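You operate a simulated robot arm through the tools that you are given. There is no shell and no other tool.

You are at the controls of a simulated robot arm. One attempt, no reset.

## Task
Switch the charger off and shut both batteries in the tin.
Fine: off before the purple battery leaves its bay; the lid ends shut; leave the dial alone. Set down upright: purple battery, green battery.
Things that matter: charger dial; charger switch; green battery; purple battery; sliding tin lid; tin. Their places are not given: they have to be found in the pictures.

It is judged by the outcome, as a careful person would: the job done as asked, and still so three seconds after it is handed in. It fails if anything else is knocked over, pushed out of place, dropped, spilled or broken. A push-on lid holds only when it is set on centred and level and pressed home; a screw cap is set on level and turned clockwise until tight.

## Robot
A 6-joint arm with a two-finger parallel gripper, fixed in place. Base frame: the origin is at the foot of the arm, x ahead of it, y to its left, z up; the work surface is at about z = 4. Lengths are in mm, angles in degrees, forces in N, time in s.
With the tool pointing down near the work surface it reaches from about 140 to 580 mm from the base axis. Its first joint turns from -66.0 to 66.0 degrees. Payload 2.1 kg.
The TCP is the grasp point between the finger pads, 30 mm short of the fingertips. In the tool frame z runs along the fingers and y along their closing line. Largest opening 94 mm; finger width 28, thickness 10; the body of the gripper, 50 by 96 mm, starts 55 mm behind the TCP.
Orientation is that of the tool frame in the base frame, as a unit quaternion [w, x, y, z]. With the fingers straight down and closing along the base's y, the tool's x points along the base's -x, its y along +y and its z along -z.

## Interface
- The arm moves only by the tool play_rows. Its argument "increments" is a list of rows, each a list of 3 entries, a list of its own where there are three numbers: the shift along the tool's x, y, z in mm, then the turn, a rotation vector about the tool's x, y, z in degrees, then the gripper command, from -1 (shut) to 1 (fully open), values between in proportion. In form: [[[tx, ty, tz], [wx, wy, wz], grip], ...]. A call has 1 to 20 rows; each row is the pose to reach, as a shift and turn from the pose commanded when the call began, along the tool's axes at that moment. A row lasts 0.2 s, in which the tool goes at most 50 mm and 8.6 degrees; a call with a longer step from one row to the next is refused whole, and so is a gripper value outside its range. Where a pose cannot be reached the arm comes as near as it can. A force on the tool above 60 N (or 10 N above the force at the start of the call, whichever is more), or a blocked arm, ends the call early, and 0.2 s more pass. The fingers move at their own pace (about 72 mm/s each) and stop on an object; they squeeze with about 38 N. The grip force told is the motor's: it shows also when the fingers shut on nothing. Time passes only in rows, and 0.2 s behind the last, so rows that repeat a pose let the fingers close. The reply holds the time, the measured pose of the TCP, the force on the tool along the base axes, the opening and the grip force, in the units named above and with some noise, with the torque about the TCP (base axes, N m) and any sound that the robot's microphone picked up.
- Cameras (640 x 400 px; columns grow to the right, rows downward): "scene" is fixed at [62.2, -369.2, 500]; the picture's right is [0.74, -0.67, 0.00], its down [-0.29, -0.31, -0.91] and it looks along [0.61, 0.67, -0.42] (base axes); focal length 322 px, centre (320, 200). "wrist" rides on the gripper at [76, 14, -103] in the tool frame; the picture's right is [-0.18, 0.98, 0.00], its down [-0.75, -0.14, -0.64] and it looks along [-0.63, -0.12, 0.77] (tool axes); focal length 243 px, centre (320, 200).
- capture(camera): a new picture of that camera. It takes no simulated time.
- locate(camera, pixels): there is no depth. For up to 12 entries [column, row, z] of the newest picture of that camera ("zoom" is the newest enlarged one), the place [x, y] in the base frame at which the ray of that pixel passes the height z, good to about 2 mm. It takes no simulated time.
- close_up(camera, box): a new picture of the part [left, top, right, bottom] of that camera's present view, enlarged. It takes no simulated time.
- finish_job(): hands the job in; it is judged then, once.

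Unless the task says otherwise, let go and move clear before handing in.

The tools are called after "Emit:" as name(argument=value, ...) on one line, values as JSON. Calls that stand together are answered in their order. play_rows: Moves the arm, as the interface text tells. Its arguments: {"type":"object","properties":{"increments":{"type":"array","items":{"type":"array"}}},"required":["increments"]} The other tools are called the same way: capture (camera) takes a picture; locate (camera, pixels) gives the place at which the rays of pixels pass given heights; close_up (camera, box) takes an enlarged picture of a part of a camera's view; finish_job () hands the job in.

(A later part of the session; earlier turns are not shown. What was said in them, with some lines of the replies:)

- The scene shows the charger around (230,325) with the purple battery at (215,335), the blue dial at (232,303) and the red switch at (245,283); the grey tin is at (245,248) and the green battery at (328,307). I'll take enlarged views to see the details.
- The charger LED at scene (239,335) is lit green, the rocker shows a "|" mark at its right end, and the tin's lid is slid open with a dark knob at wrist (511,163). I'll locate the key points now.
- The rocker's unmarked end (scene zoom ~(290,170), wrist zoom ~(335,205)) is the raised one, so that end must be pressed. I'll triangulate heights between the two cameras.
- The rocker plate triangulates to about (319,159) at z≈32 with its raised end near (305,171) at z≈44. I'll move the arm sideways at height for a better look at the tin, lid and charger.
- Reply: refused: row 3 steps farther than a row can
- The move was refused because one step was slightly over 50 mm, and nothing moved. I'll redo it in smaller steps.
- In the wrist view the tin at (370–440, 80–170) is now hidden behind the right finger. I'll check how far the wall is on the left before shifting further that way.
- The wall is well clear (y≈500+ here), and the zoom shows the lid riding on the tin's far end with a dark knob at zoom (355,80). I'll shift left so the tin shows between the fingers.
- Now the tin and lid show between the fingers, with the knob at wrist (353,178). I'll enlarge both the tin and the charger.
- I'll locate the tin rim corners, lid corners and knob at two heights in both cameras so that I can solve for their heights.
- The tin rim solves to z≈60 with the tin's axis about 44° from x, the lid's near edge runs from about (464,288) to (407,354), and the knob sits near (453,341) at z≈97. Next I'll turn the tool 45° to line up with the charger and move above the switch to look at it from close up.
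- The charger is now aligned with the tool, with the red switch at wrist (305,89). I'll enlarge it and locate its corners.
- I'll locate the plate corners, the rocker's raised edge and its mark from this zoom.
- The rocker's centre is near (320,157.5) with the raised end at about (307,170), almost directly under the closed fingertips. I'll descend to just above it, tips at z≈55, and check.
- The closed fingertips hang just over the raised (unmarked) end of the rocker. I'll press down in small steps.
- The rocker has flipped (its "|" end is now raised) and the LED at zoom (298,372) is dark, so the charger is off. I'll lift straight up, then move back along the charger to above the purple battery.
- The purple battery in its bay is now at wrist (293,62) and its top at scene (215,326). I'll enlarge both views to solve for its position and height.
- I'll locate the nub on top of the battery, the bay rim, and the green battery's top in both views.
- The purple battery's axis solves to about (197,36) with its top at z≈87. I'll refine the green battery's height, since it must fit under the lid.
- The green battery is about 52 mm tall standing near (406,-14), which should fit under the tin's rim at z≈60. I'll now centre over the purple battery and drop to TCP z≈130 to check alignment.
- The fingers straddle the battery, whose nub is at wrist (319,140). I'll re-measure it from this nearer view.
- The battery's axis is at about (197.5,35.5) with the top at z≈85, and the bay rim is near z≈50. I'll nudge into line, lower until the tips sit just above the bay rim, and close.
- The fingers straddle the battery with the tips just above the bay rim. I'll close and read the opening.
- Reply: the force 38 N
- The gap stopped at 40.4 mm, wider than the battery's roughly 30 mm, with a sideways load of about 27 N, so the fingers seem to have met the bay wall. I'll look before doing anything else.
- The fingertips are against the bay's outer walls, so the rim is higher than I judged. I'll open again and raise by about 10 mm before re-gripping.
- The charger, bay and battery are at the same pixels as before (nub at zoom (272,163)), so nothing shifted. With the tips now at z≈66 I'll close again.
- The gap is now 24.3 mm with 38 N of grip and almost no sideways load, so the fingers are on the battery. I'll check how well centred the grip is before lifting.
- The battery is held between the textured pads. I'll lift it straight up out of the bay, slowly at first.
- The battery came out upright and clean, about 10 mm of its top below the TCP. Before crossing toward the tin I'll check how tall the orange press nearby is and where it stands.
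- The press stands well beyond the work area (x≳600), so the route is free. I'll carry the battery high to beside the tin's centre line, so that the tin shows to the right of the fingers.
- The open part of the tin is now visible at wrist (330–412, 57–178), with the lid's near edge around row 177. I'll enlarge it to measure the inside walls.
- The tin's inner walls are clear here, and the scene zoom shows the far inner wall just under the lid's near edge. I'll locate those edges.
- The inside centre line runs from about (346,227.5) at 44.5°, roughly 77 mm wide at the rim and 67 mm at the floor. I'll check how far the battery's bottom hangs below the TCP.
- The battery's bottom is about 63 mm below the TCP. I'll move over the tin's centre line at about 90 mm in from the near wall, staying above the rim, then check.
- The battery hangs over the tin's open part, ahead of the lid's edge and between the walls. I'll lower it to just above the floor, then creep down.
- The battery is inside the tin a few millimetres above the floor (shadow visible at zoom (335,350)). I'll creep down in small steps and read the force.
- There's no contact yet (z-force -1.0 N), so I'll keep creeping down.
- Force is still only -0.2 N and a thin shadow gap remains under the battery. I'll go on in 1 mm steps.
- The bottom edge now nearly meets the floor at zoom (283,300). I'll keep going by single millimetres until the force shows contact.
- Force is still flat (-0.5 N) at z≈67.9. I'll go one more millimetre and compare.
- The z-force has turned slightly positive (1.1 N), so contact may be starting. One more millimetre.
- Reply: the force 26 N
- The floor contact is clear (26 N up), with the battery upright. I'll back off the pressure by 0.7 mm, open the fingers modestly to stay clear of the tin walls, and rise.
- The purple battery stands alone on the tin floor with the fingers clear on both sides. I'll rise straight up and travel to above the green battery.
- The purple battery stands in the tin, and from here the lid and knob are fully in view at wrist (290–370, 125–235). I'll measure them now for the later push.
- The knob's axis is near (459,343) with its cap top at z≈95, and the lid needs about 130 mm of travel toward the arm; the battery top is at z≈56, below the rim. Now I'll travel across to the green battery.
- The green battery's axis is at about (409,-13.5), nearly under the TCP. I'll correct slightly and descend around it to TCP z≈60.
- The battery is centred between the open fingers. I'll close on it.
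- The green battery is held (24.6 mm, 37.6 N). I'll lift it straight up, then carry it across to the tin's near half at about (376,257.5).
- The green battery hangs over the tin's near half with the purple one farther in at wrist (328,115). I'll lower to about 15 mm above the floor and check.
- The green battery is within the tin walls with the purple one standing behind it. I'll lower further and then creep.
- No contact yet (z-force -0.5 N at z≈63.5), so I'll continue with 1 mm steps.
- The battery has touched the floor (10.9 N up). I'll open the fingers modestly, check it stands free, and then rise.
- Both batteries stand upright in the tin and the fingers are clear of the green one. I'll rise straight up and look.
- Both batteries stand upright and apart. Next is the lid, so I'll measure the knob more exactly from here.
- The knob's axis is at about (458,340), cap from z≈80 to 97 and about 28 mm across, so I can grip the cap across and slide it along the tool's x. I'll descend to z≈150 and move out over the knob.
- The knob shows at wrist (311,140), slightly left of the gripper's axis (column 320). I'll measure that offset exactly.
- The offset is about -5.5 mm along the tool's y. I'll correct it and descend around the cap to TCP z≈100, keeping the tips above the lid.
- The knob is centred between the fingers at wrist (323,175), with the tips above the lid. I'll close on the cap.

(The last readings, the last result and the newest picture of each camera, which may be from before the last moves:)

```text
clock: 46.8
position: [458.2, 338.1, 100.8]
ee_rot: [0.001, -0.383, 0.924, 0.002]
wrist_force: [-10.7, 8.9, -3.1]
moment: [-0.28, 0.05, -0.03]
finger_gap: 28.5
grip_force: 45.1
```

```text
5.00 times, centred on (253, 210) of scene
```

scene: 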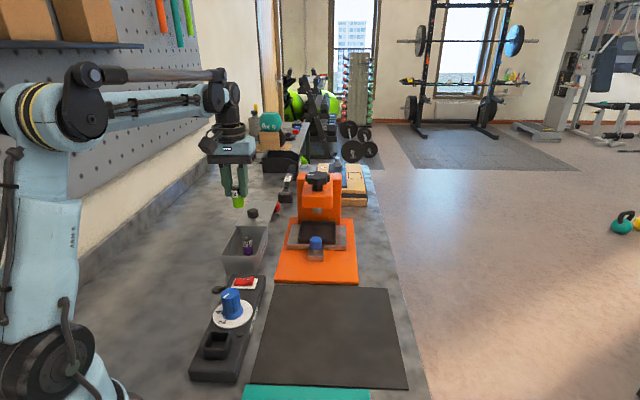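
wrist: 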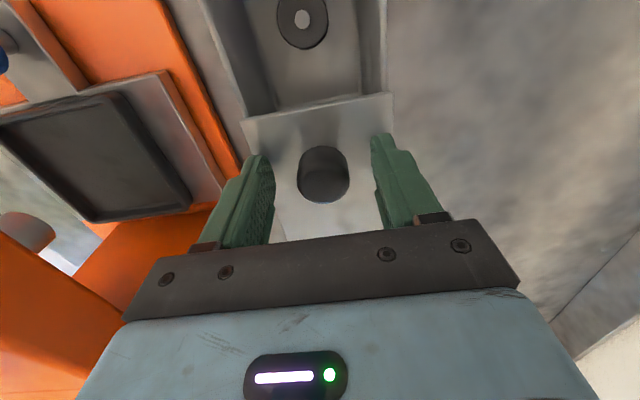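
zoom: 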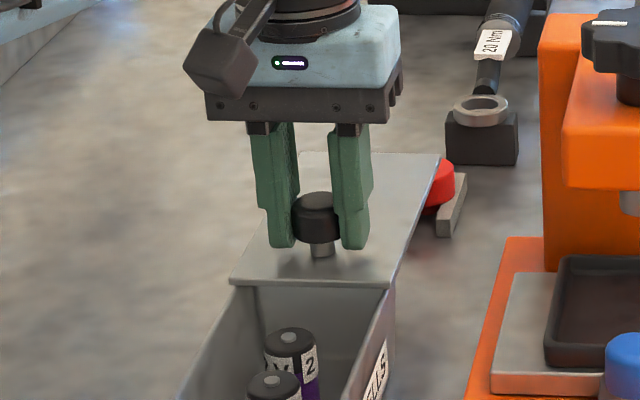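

The cap is gripped (28.5 mm) with a small side load of about 14 N toward +y of the tool. I'll ease that with a slight shift and begin sliding the lid along its axis toward the arm.

Emit:
play_rows(increments=[[[0, 0.4, 0], [0, 0, 0], -1], [[3, 0.5, 0], [0, 0, 0], -1], [[6, 0.5, 0], [0, 0, 0], -1], [[10, 0.5, 0], [0, 0, 0], -1], [[10, 0.5, 0], [0, 0, 0], -1]])

Emit:
close_up(camera="scene", box=[189, 180, 317, 260])

```text
clock: 48.0
position: [450.9, 330.1, 101.2]
ee_rot: [0.0, -0.383, 0.924, 0.002]
wrist_force: [-12.4, 12.4, 19.2]
moment: [-0.26, 0.09, -0.01]
finger_gap: 28.4
grip_force: 44.8
```

```text
5.00 times, centred on (253, 220) of scene
```

zoom: 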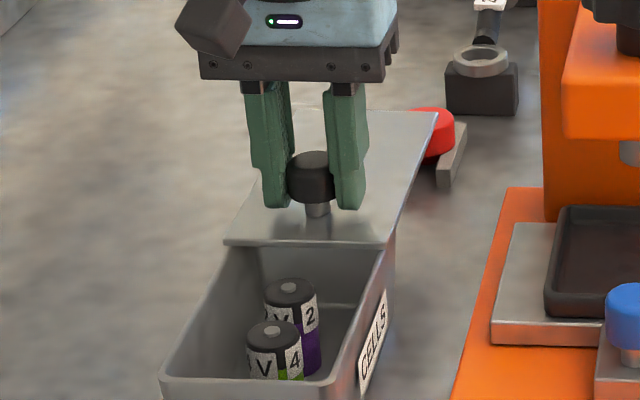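

The lid is sliding (its near edge moved to zoom row 242). There is a side load of about 17 N and 19 N upward, so I'll ease both slightly while continuing 20 mm.

Emit:
play_rows(increments=[[[0, 0.6, -0.5], [0, 0, 0], -1], [[6, 0.9, -0.6], [0, 0, 0], -1], [[13, 1.0, -0.6], [0, 0, 0], -1], [[20, 1.0, -0.6], [0, 0, 0], -1], [[20, 1.0, -0.6], [0, 0, 0], -1]])

Emit:
close_up(camera="scene", box=[189, 190, 317, 270])

```text
clock: 49.2
position: [437.4, 316.7, 100.2]
ee_rot: [0.001, -0.382, 0.924, -0.001]
wrist_force: [-0.6, -0.5, -6.7]
moment: [0.85, -0.02, 0.32]
finger_gap: 28.4
grip_force: 45.0
```

```text
5.00 times, centred on (253, 230) of scene
```

zoom: 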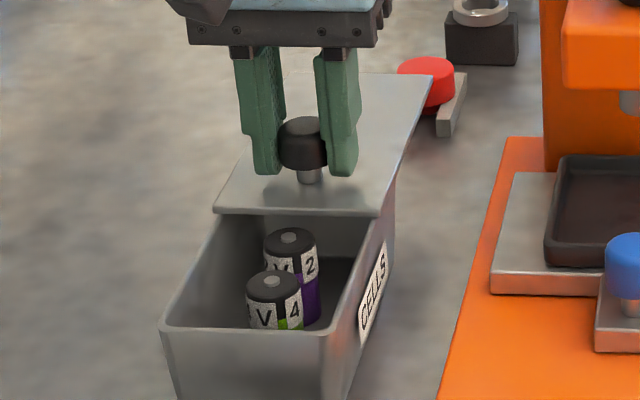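

Loads have dropped nearly to zero sideways (-6.7 N vertical) and the lid follows. I'll slide another 30 mm.

Emit:
play_rows(increments=[[[7, 0, 0], [0, 0, 0], -1], [[15, 0, 0], [0, 0, 0], -1], [[23, 0, 0], [0, 0, 0], -1], [[30, 0, 0], [0, 0, 0], -1], [[30, 0, 0], [0, 0, 0], -1]])

Emit:
close_up(camera="scene", box=[189, 190, 317, 270])

```text
clock: 50.4
position: [416.2, 296.3, 101.0]
ee_rot: [0.0, -0.383, 0.924, 0.001]
wrist_force: [-6.5, 6.7, -22.2]
moment: [0.36, -0.7, -0.22]
finger_gap: 28.4
grip_force: 45.1
```

```text
5.00 times, centred on (253, 230) of scene
```

zoom: 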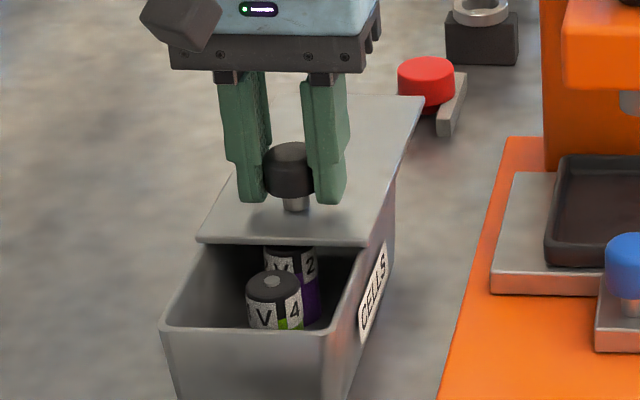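

The lid's edge has passed over the purple battery without trouble. The vertical load is -22 N, so I'll lower a touch and slide another 30 mm.

Emit:
play_rows(increments=[[[0, 0.3, 0.5], [0, 0, 0], -1], [[8, 0.4, 0.5], [0, 0, 0], -1], [[16, 0.4, 0.5], [0, 0, 0], -1], [[23, 0.4, 0.5], [0, 0, 0], -1], [[30, 0.4, 0.5], [0, 0, 0], -1], [[30, 0.4, 0.5], [0, 0, 0], -1]])

Emit:
close_up(camera="scene", box=[189, 200, 317, 280])

```text
clock: 51.8
position: [395.4, 274.8, 100.9]
ee_rot: [0.001, -0.382, 0.924, -0.001]
wrist_force: [0.6, -2.8, 37.9]
moment: [-0.08, 0.16, 0.07]
finger_gap: 28.3
grip_force: 44.9
```

```text
5.00 times, centred on (253, 240) of scene
```

zoom: 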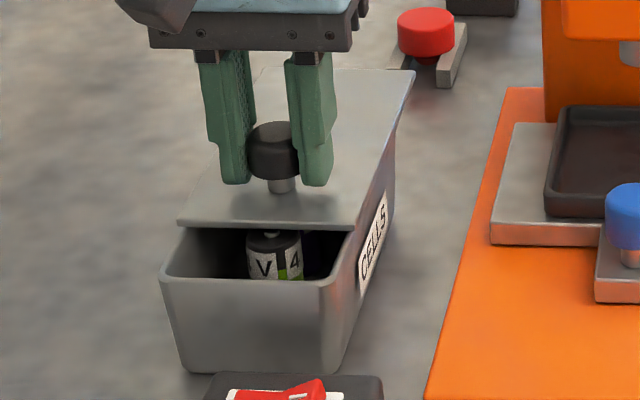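

The vertical load is +38 N now, so I'll raise by about 0.4 mm and slide another 25 mm; roughly 44 mm remain.

Emit:
play_rows(increments=[[[0, 0, -0.35], [0, 0, 0], -1], [[8, 0, -0.35], [0, 0, 0], -1], [[16, 0, -0.35], [0, 0, 0], -1], [[25, 0, -0.35], [0, 0, 0], -1], [[25, 0, -0.35], [0, 0, 0], -1]])

Emit:
close_up(camera="scene", box=[189, 200, 317, 280])

```text
clock: 53.0
position: [377.1, 257.4, 100.6]
ee_rot: [0.002, -0.382, 0.924, -0.001]
wrist_force: [12.0, -11.5, -15.2]
moment: [0.97, -0.41, 0.22]
finger_gap: 28.6
grip_force: 45.1
```

```text
5.00 times, centred on (253, 240) of scene
```

zoom: 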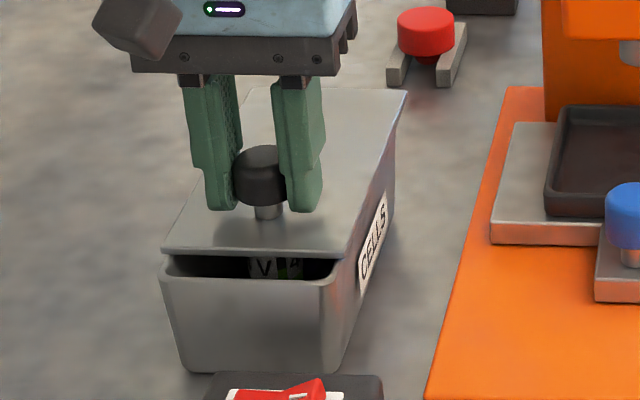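

About 15–18 mm of opening remains between the lid's edge (zoom row 252) and the near rim (row 280). I'll slide 10 mm more with small corrections.

Emit:
play_rows(increments=[[[0, -0.4, 0.1], [0, 0, 0], -1], [[4, -0.4, 0.1], [0, 0, 0], -1], [[7, -0.4, 0.1], [0, 0, 0], -1], [[10, -0.4, 0.1], [0, 0, 0], -1], [[10, -0.4, 0.1], [0, 0, 0], -1]])

Emit:
close_up(camera="scene", box=[205, 235, 269, 275])

```text
clock: 54.2
position: [368.9, 249.3, 100.8]
ee_rot: [0.0, -0.382, 0.924, -0.003]
wrist_force: [17.2, -15.6, -38.8]
moment: [0.43, 0.13, -0.02]
finger_gap: 28.2
grip_force: 44.6
```

```text
10.00 times, centred on (237, 255) of scene
```

zoom: 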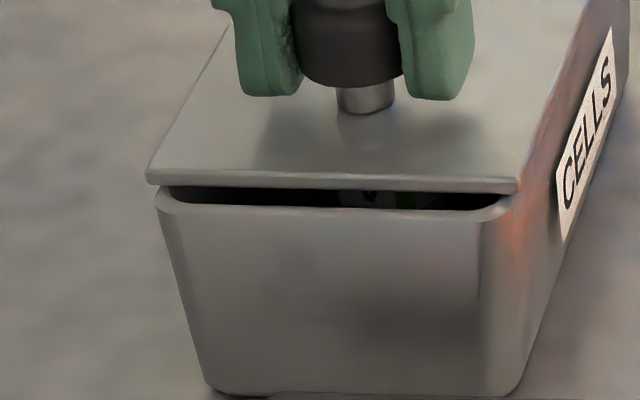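

The vertical load is -39 N and the side load about -23 N, so I'll ease both first, then slide on by small steps; about 8 mm remain.

Emit:
play_rows(increments=[[[0, -0.4, 0.3], [0, 0, 0], -1], [[2, -0.6, 0.4], [0, 0, 0], -1], [[4, -0.6, 0.4], [0, 0, 0], -1], [[4, -0.6, 0.4], [0, 0, 0], -1]])

Emit:
close_up(camera="scene", box=[205, 235, 269, 275])

```text
clock: 55.2
position: [366.8, 247.1, 100.7]
ee_rot: [-0.001, -0.383, 0.924, -0.001]
wrist_force: [9.0, -9.3, -8.8]
moment: [-0.78, 0.46, -0.16]
finger_gap: 28.5
grip_force: 44.8
```

```text
10.00 times, centred on (237, 255) of scene
```

zoom: 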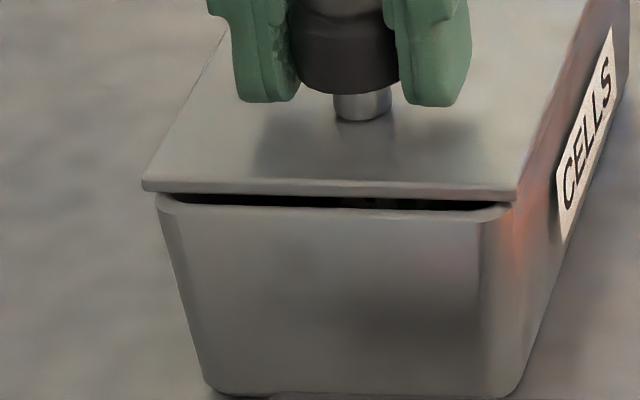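

The slot is narrower now (zoom rows 195–209) and loads are low. I'll slide 4 mm more.

Emit:
play_rows(increments=[[[2, -0.2, 0.1], [0, 0, 0], -1], [[4, -0.3, 0.1], [0, 0, 0], -1], [[4, -0.3, 0.1], [0, 0, 0], -1]])

Emit:
close_up(camera="scene", box=[205, 235, 269, 275])

```text
clock: 56.0
position: [364.8, 243.3, 101.0]
ee_rot: [0.001, -0.383, 0.924, -0.001]
wrist_force: [6.2, -9.8, 34.6]
moment: [-0.43, 0.39, 0.01]
finger_gap: 28.3
grip_force: 45.1
```

```text
10.00 times, centred on (237, 255) of scene
```

zoom: 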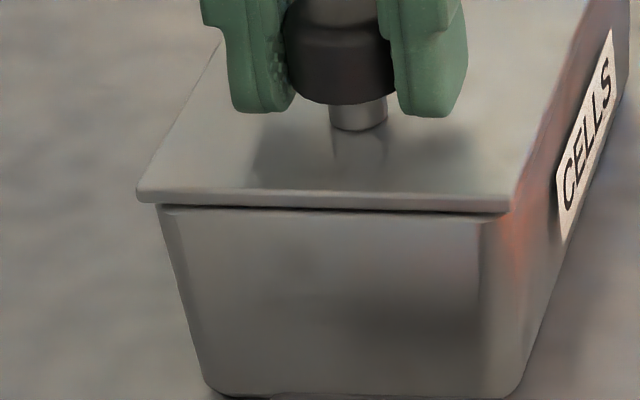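

The slot is covered now, but there is no end-stop force yet. I'll ease the vertical load and continue in 1.5 mm steps until it stops.

Emit:
play_rows(increments=[[[0, -0.1, -0.25], [0, 0, 0], -1], [[1.5, -0.2, -0.25], [0, 0, 0], -1], [[3, -0.2, -0.25], [0, 0, 0], -1], [[3, -0.2, -0.25], [0, 0, 0], -1]])

Emit:
close_up(camera="scene", box=[205, 235, 269, 275])

Emit:
capture(camera="scene")

```text
clock: 57.0
position: [361.6, 242.6, 99.7]
ee_rot: [0.001, -0.383, 0.924, 0.001]
wrist_force: [9.3, -0.3, 36.8]
moment: [0.0, -0.16, -0.03]
finger_gap: 28.2
grip_force: 44.8
```

```text
10.00 times, centred on (237, 255) of scene
```

zoom: 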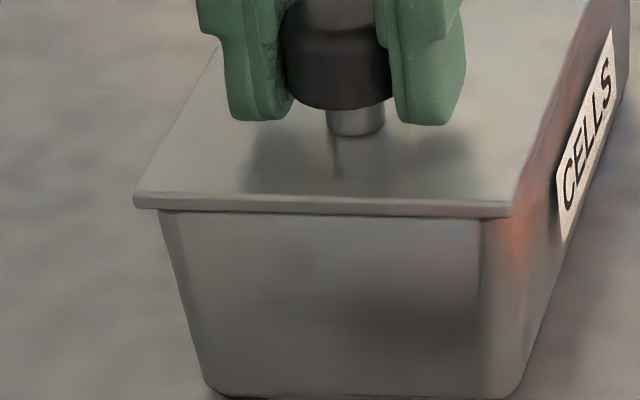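

```text
taken
```

scene: 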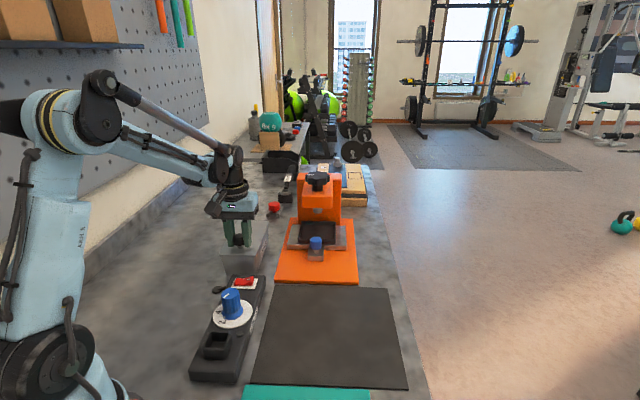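

There's still no clear end-stop (only about 6 N along the slide). I'll ease the +37 N vertical load and push a bit further in 1 mm steps.

Emit:
play_rows(increments=[[[0, -0.1, -0.3], [0, 0, 0], -1], [[1, -0.1, -0.3], [0, 0, 0], -1], [[2, -0.1, -0.3], [0, 0, 0], -1], [[2, -0.1, -0.3], [0, 0, 0], -1]])

Emit:
close_up(camera="scene", box=[205, 235, 269, 275])

```text
clock: 58.0
position: [362.2, 241.4, 99.0]
ee_rot: [0.004, -0.384, 0.923, 0.003]
wrist_force: [18.6, 30.0, -6.3]
moment: [-0.33, 0.33, -0.06]
finger_gap: 28.4
grip_force: 45.0
```

```text
10.00 times, centred on (237, 255) of scene
```

zoom: 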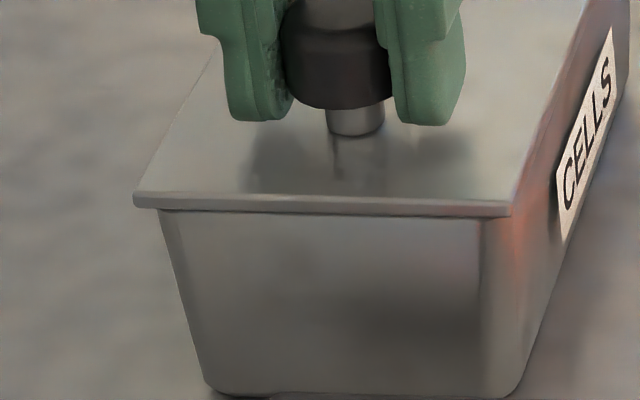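

The slide force has risen to about 34 N with no further lid motion in the picture, so the lid is against its stop. I'll back off the push slightly, release the knob, and rise straight up.

Emit:
play_rows(increments=[[[-0.6, 0, 0], [0, 0, 0], -1], [[-0.6, 0, 0], [0, 0, 0], -0.2], [[-0.6, 0, 0], [0, 0, 0], 0.2], [[-0.6, 0, 0], [0, 0, 0], 0.3], [[-0.6, 0, 0], [0, 0, 0], 0.3]])

Emit:
close_up(camera="scene", box=[189, 200, 317, 280])

Emit:
capture(camera="wrist")

```text
clock: 59.2
position: [362.4, 240.8, 99.8]
ee_rot: [0.0, -0.382, 0.924, 0.0]
wrist_force: [0.1, 0.2, -0.5]
moment: [0.0, -0.01, 0.0]
finger_gap: 61.2
grip_force: 0.2
```

```text
5.00 times, centred on (253, 240) of scene
```

zoom: 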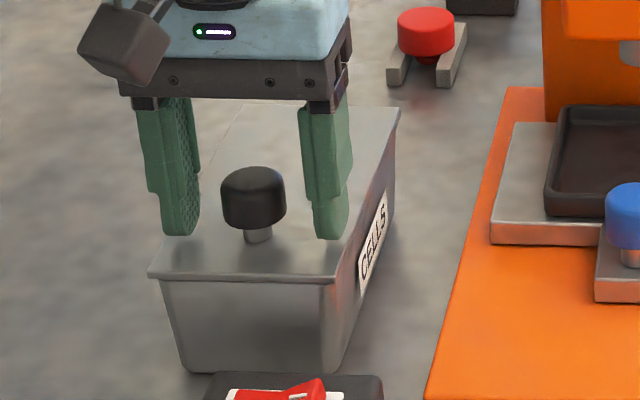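

```text
taken
```

wrist: 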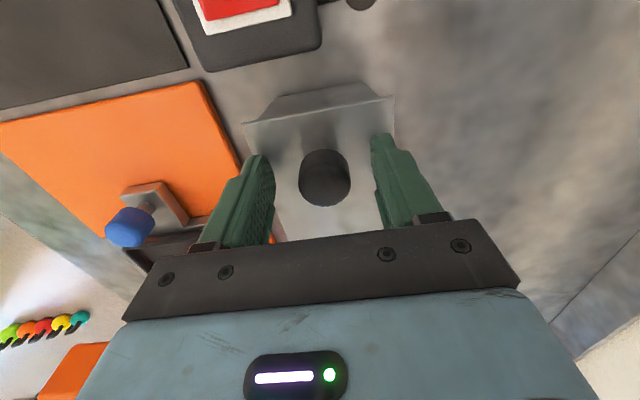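

The lid lies over the whole tin and the fingers are free of the knob. I'll rise straight up and move back a little for an overall check.

Emit:
play_rows(increments=[[[0, 0, -20], [0, 0, 0], 0.3], [[0, 0, -55], [0, 0, 0], 0.3], [[0, 0, -95], [0, 0, 0], 0.3], [[0, 0, -135], [0, 0, 0], 0.3], [[35, 0, -150], [0, 0, 0], 0.3], [[60, 0, -150], [0, 0, 0], 0.3], [[60, 0, -150], [0, 0, 0], 0.3]])

Emit:
capture(camera="wrist")

Emit:
capture(camera="scene")

Emit:
close_up(camera="scene", box=[189, 200, 317, 280])

Emit:
close_up(camera="scene", box=[160, 270, 304, 390])

```text
clock: 60.8
position: [319.6, 197.2, 250.1]
ee_rot: [-0.001, -0.382, 0.924, 0.0]
wrist_force: [0.3, 0.1, -0.6]
moment: [-0.01, -0.02, -0.01]
finger_gap: 61.3
grip_force: 0.1
```

```text
taken
```

wrist: 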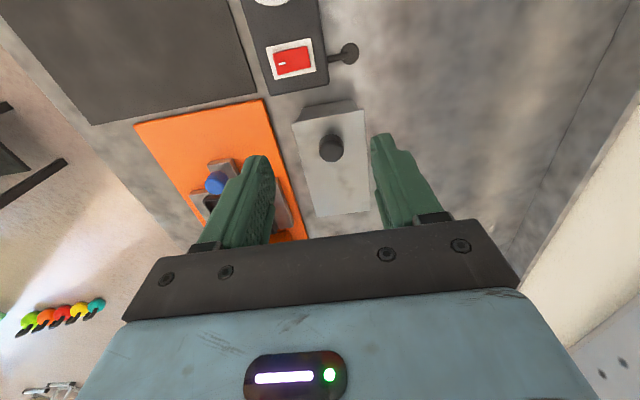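

```text
taken
```

scene: 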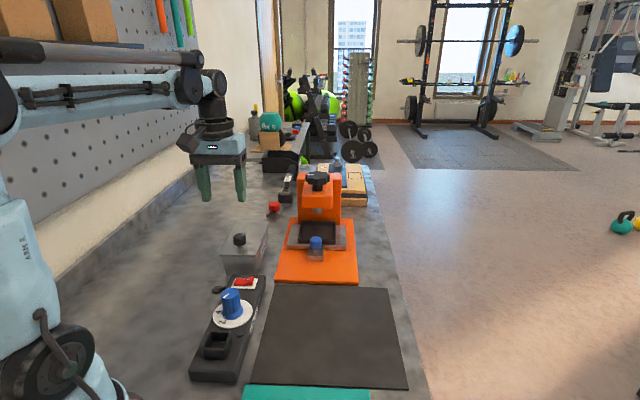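

```text
5.00 times, centred on (253, 240) of scene
```

zoom: 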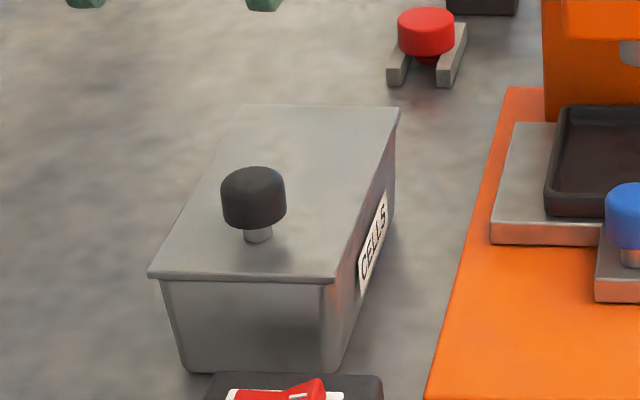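

```text
3.33 times, centred on (232, 330) of scene
```

zoom: 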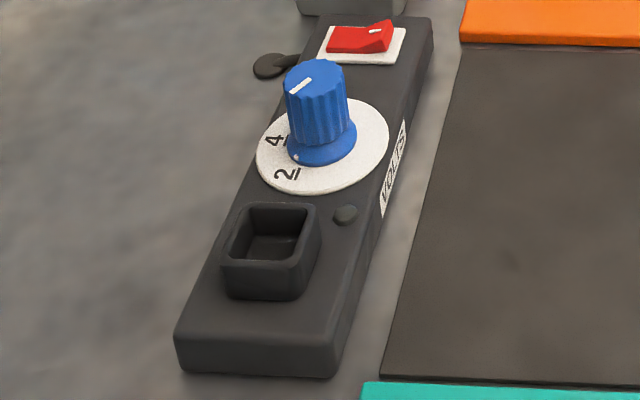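

The lid lies flat over the whole tin, the rocker's "|" end is up and the charger light is dark. The bay is empty, and the dial and tin are where they were. The arm is clear, so I'll hand in.

Emit:
finish_job()

```text
The job is handed in.
```

The charger is off, both batteries are standing upright in the tin, and the lid is shut. I've handed the job in. The result hasn't come back.

- **Charger:** I switched it off before the purple battery left its bay. The rocker flipped and the charger's light went dark.
- **Batteries:** I set the purple one down first, then the green one. They stood apart in the last view before the lid covered them, and the lid passed over both without catching.
- **Lid:** I slid it by the knob until it hit its stop (about 34 N) and stopped moving, then let go. It covers the whole tin.
- **Dial and the rest:** I didn't touch the dial, and it looks the same as at the start. On my first try at the purple battery the fingers closed on the outside of the bay. I opened them and gripped higher, and the pictures showed the charger hadn't moved.
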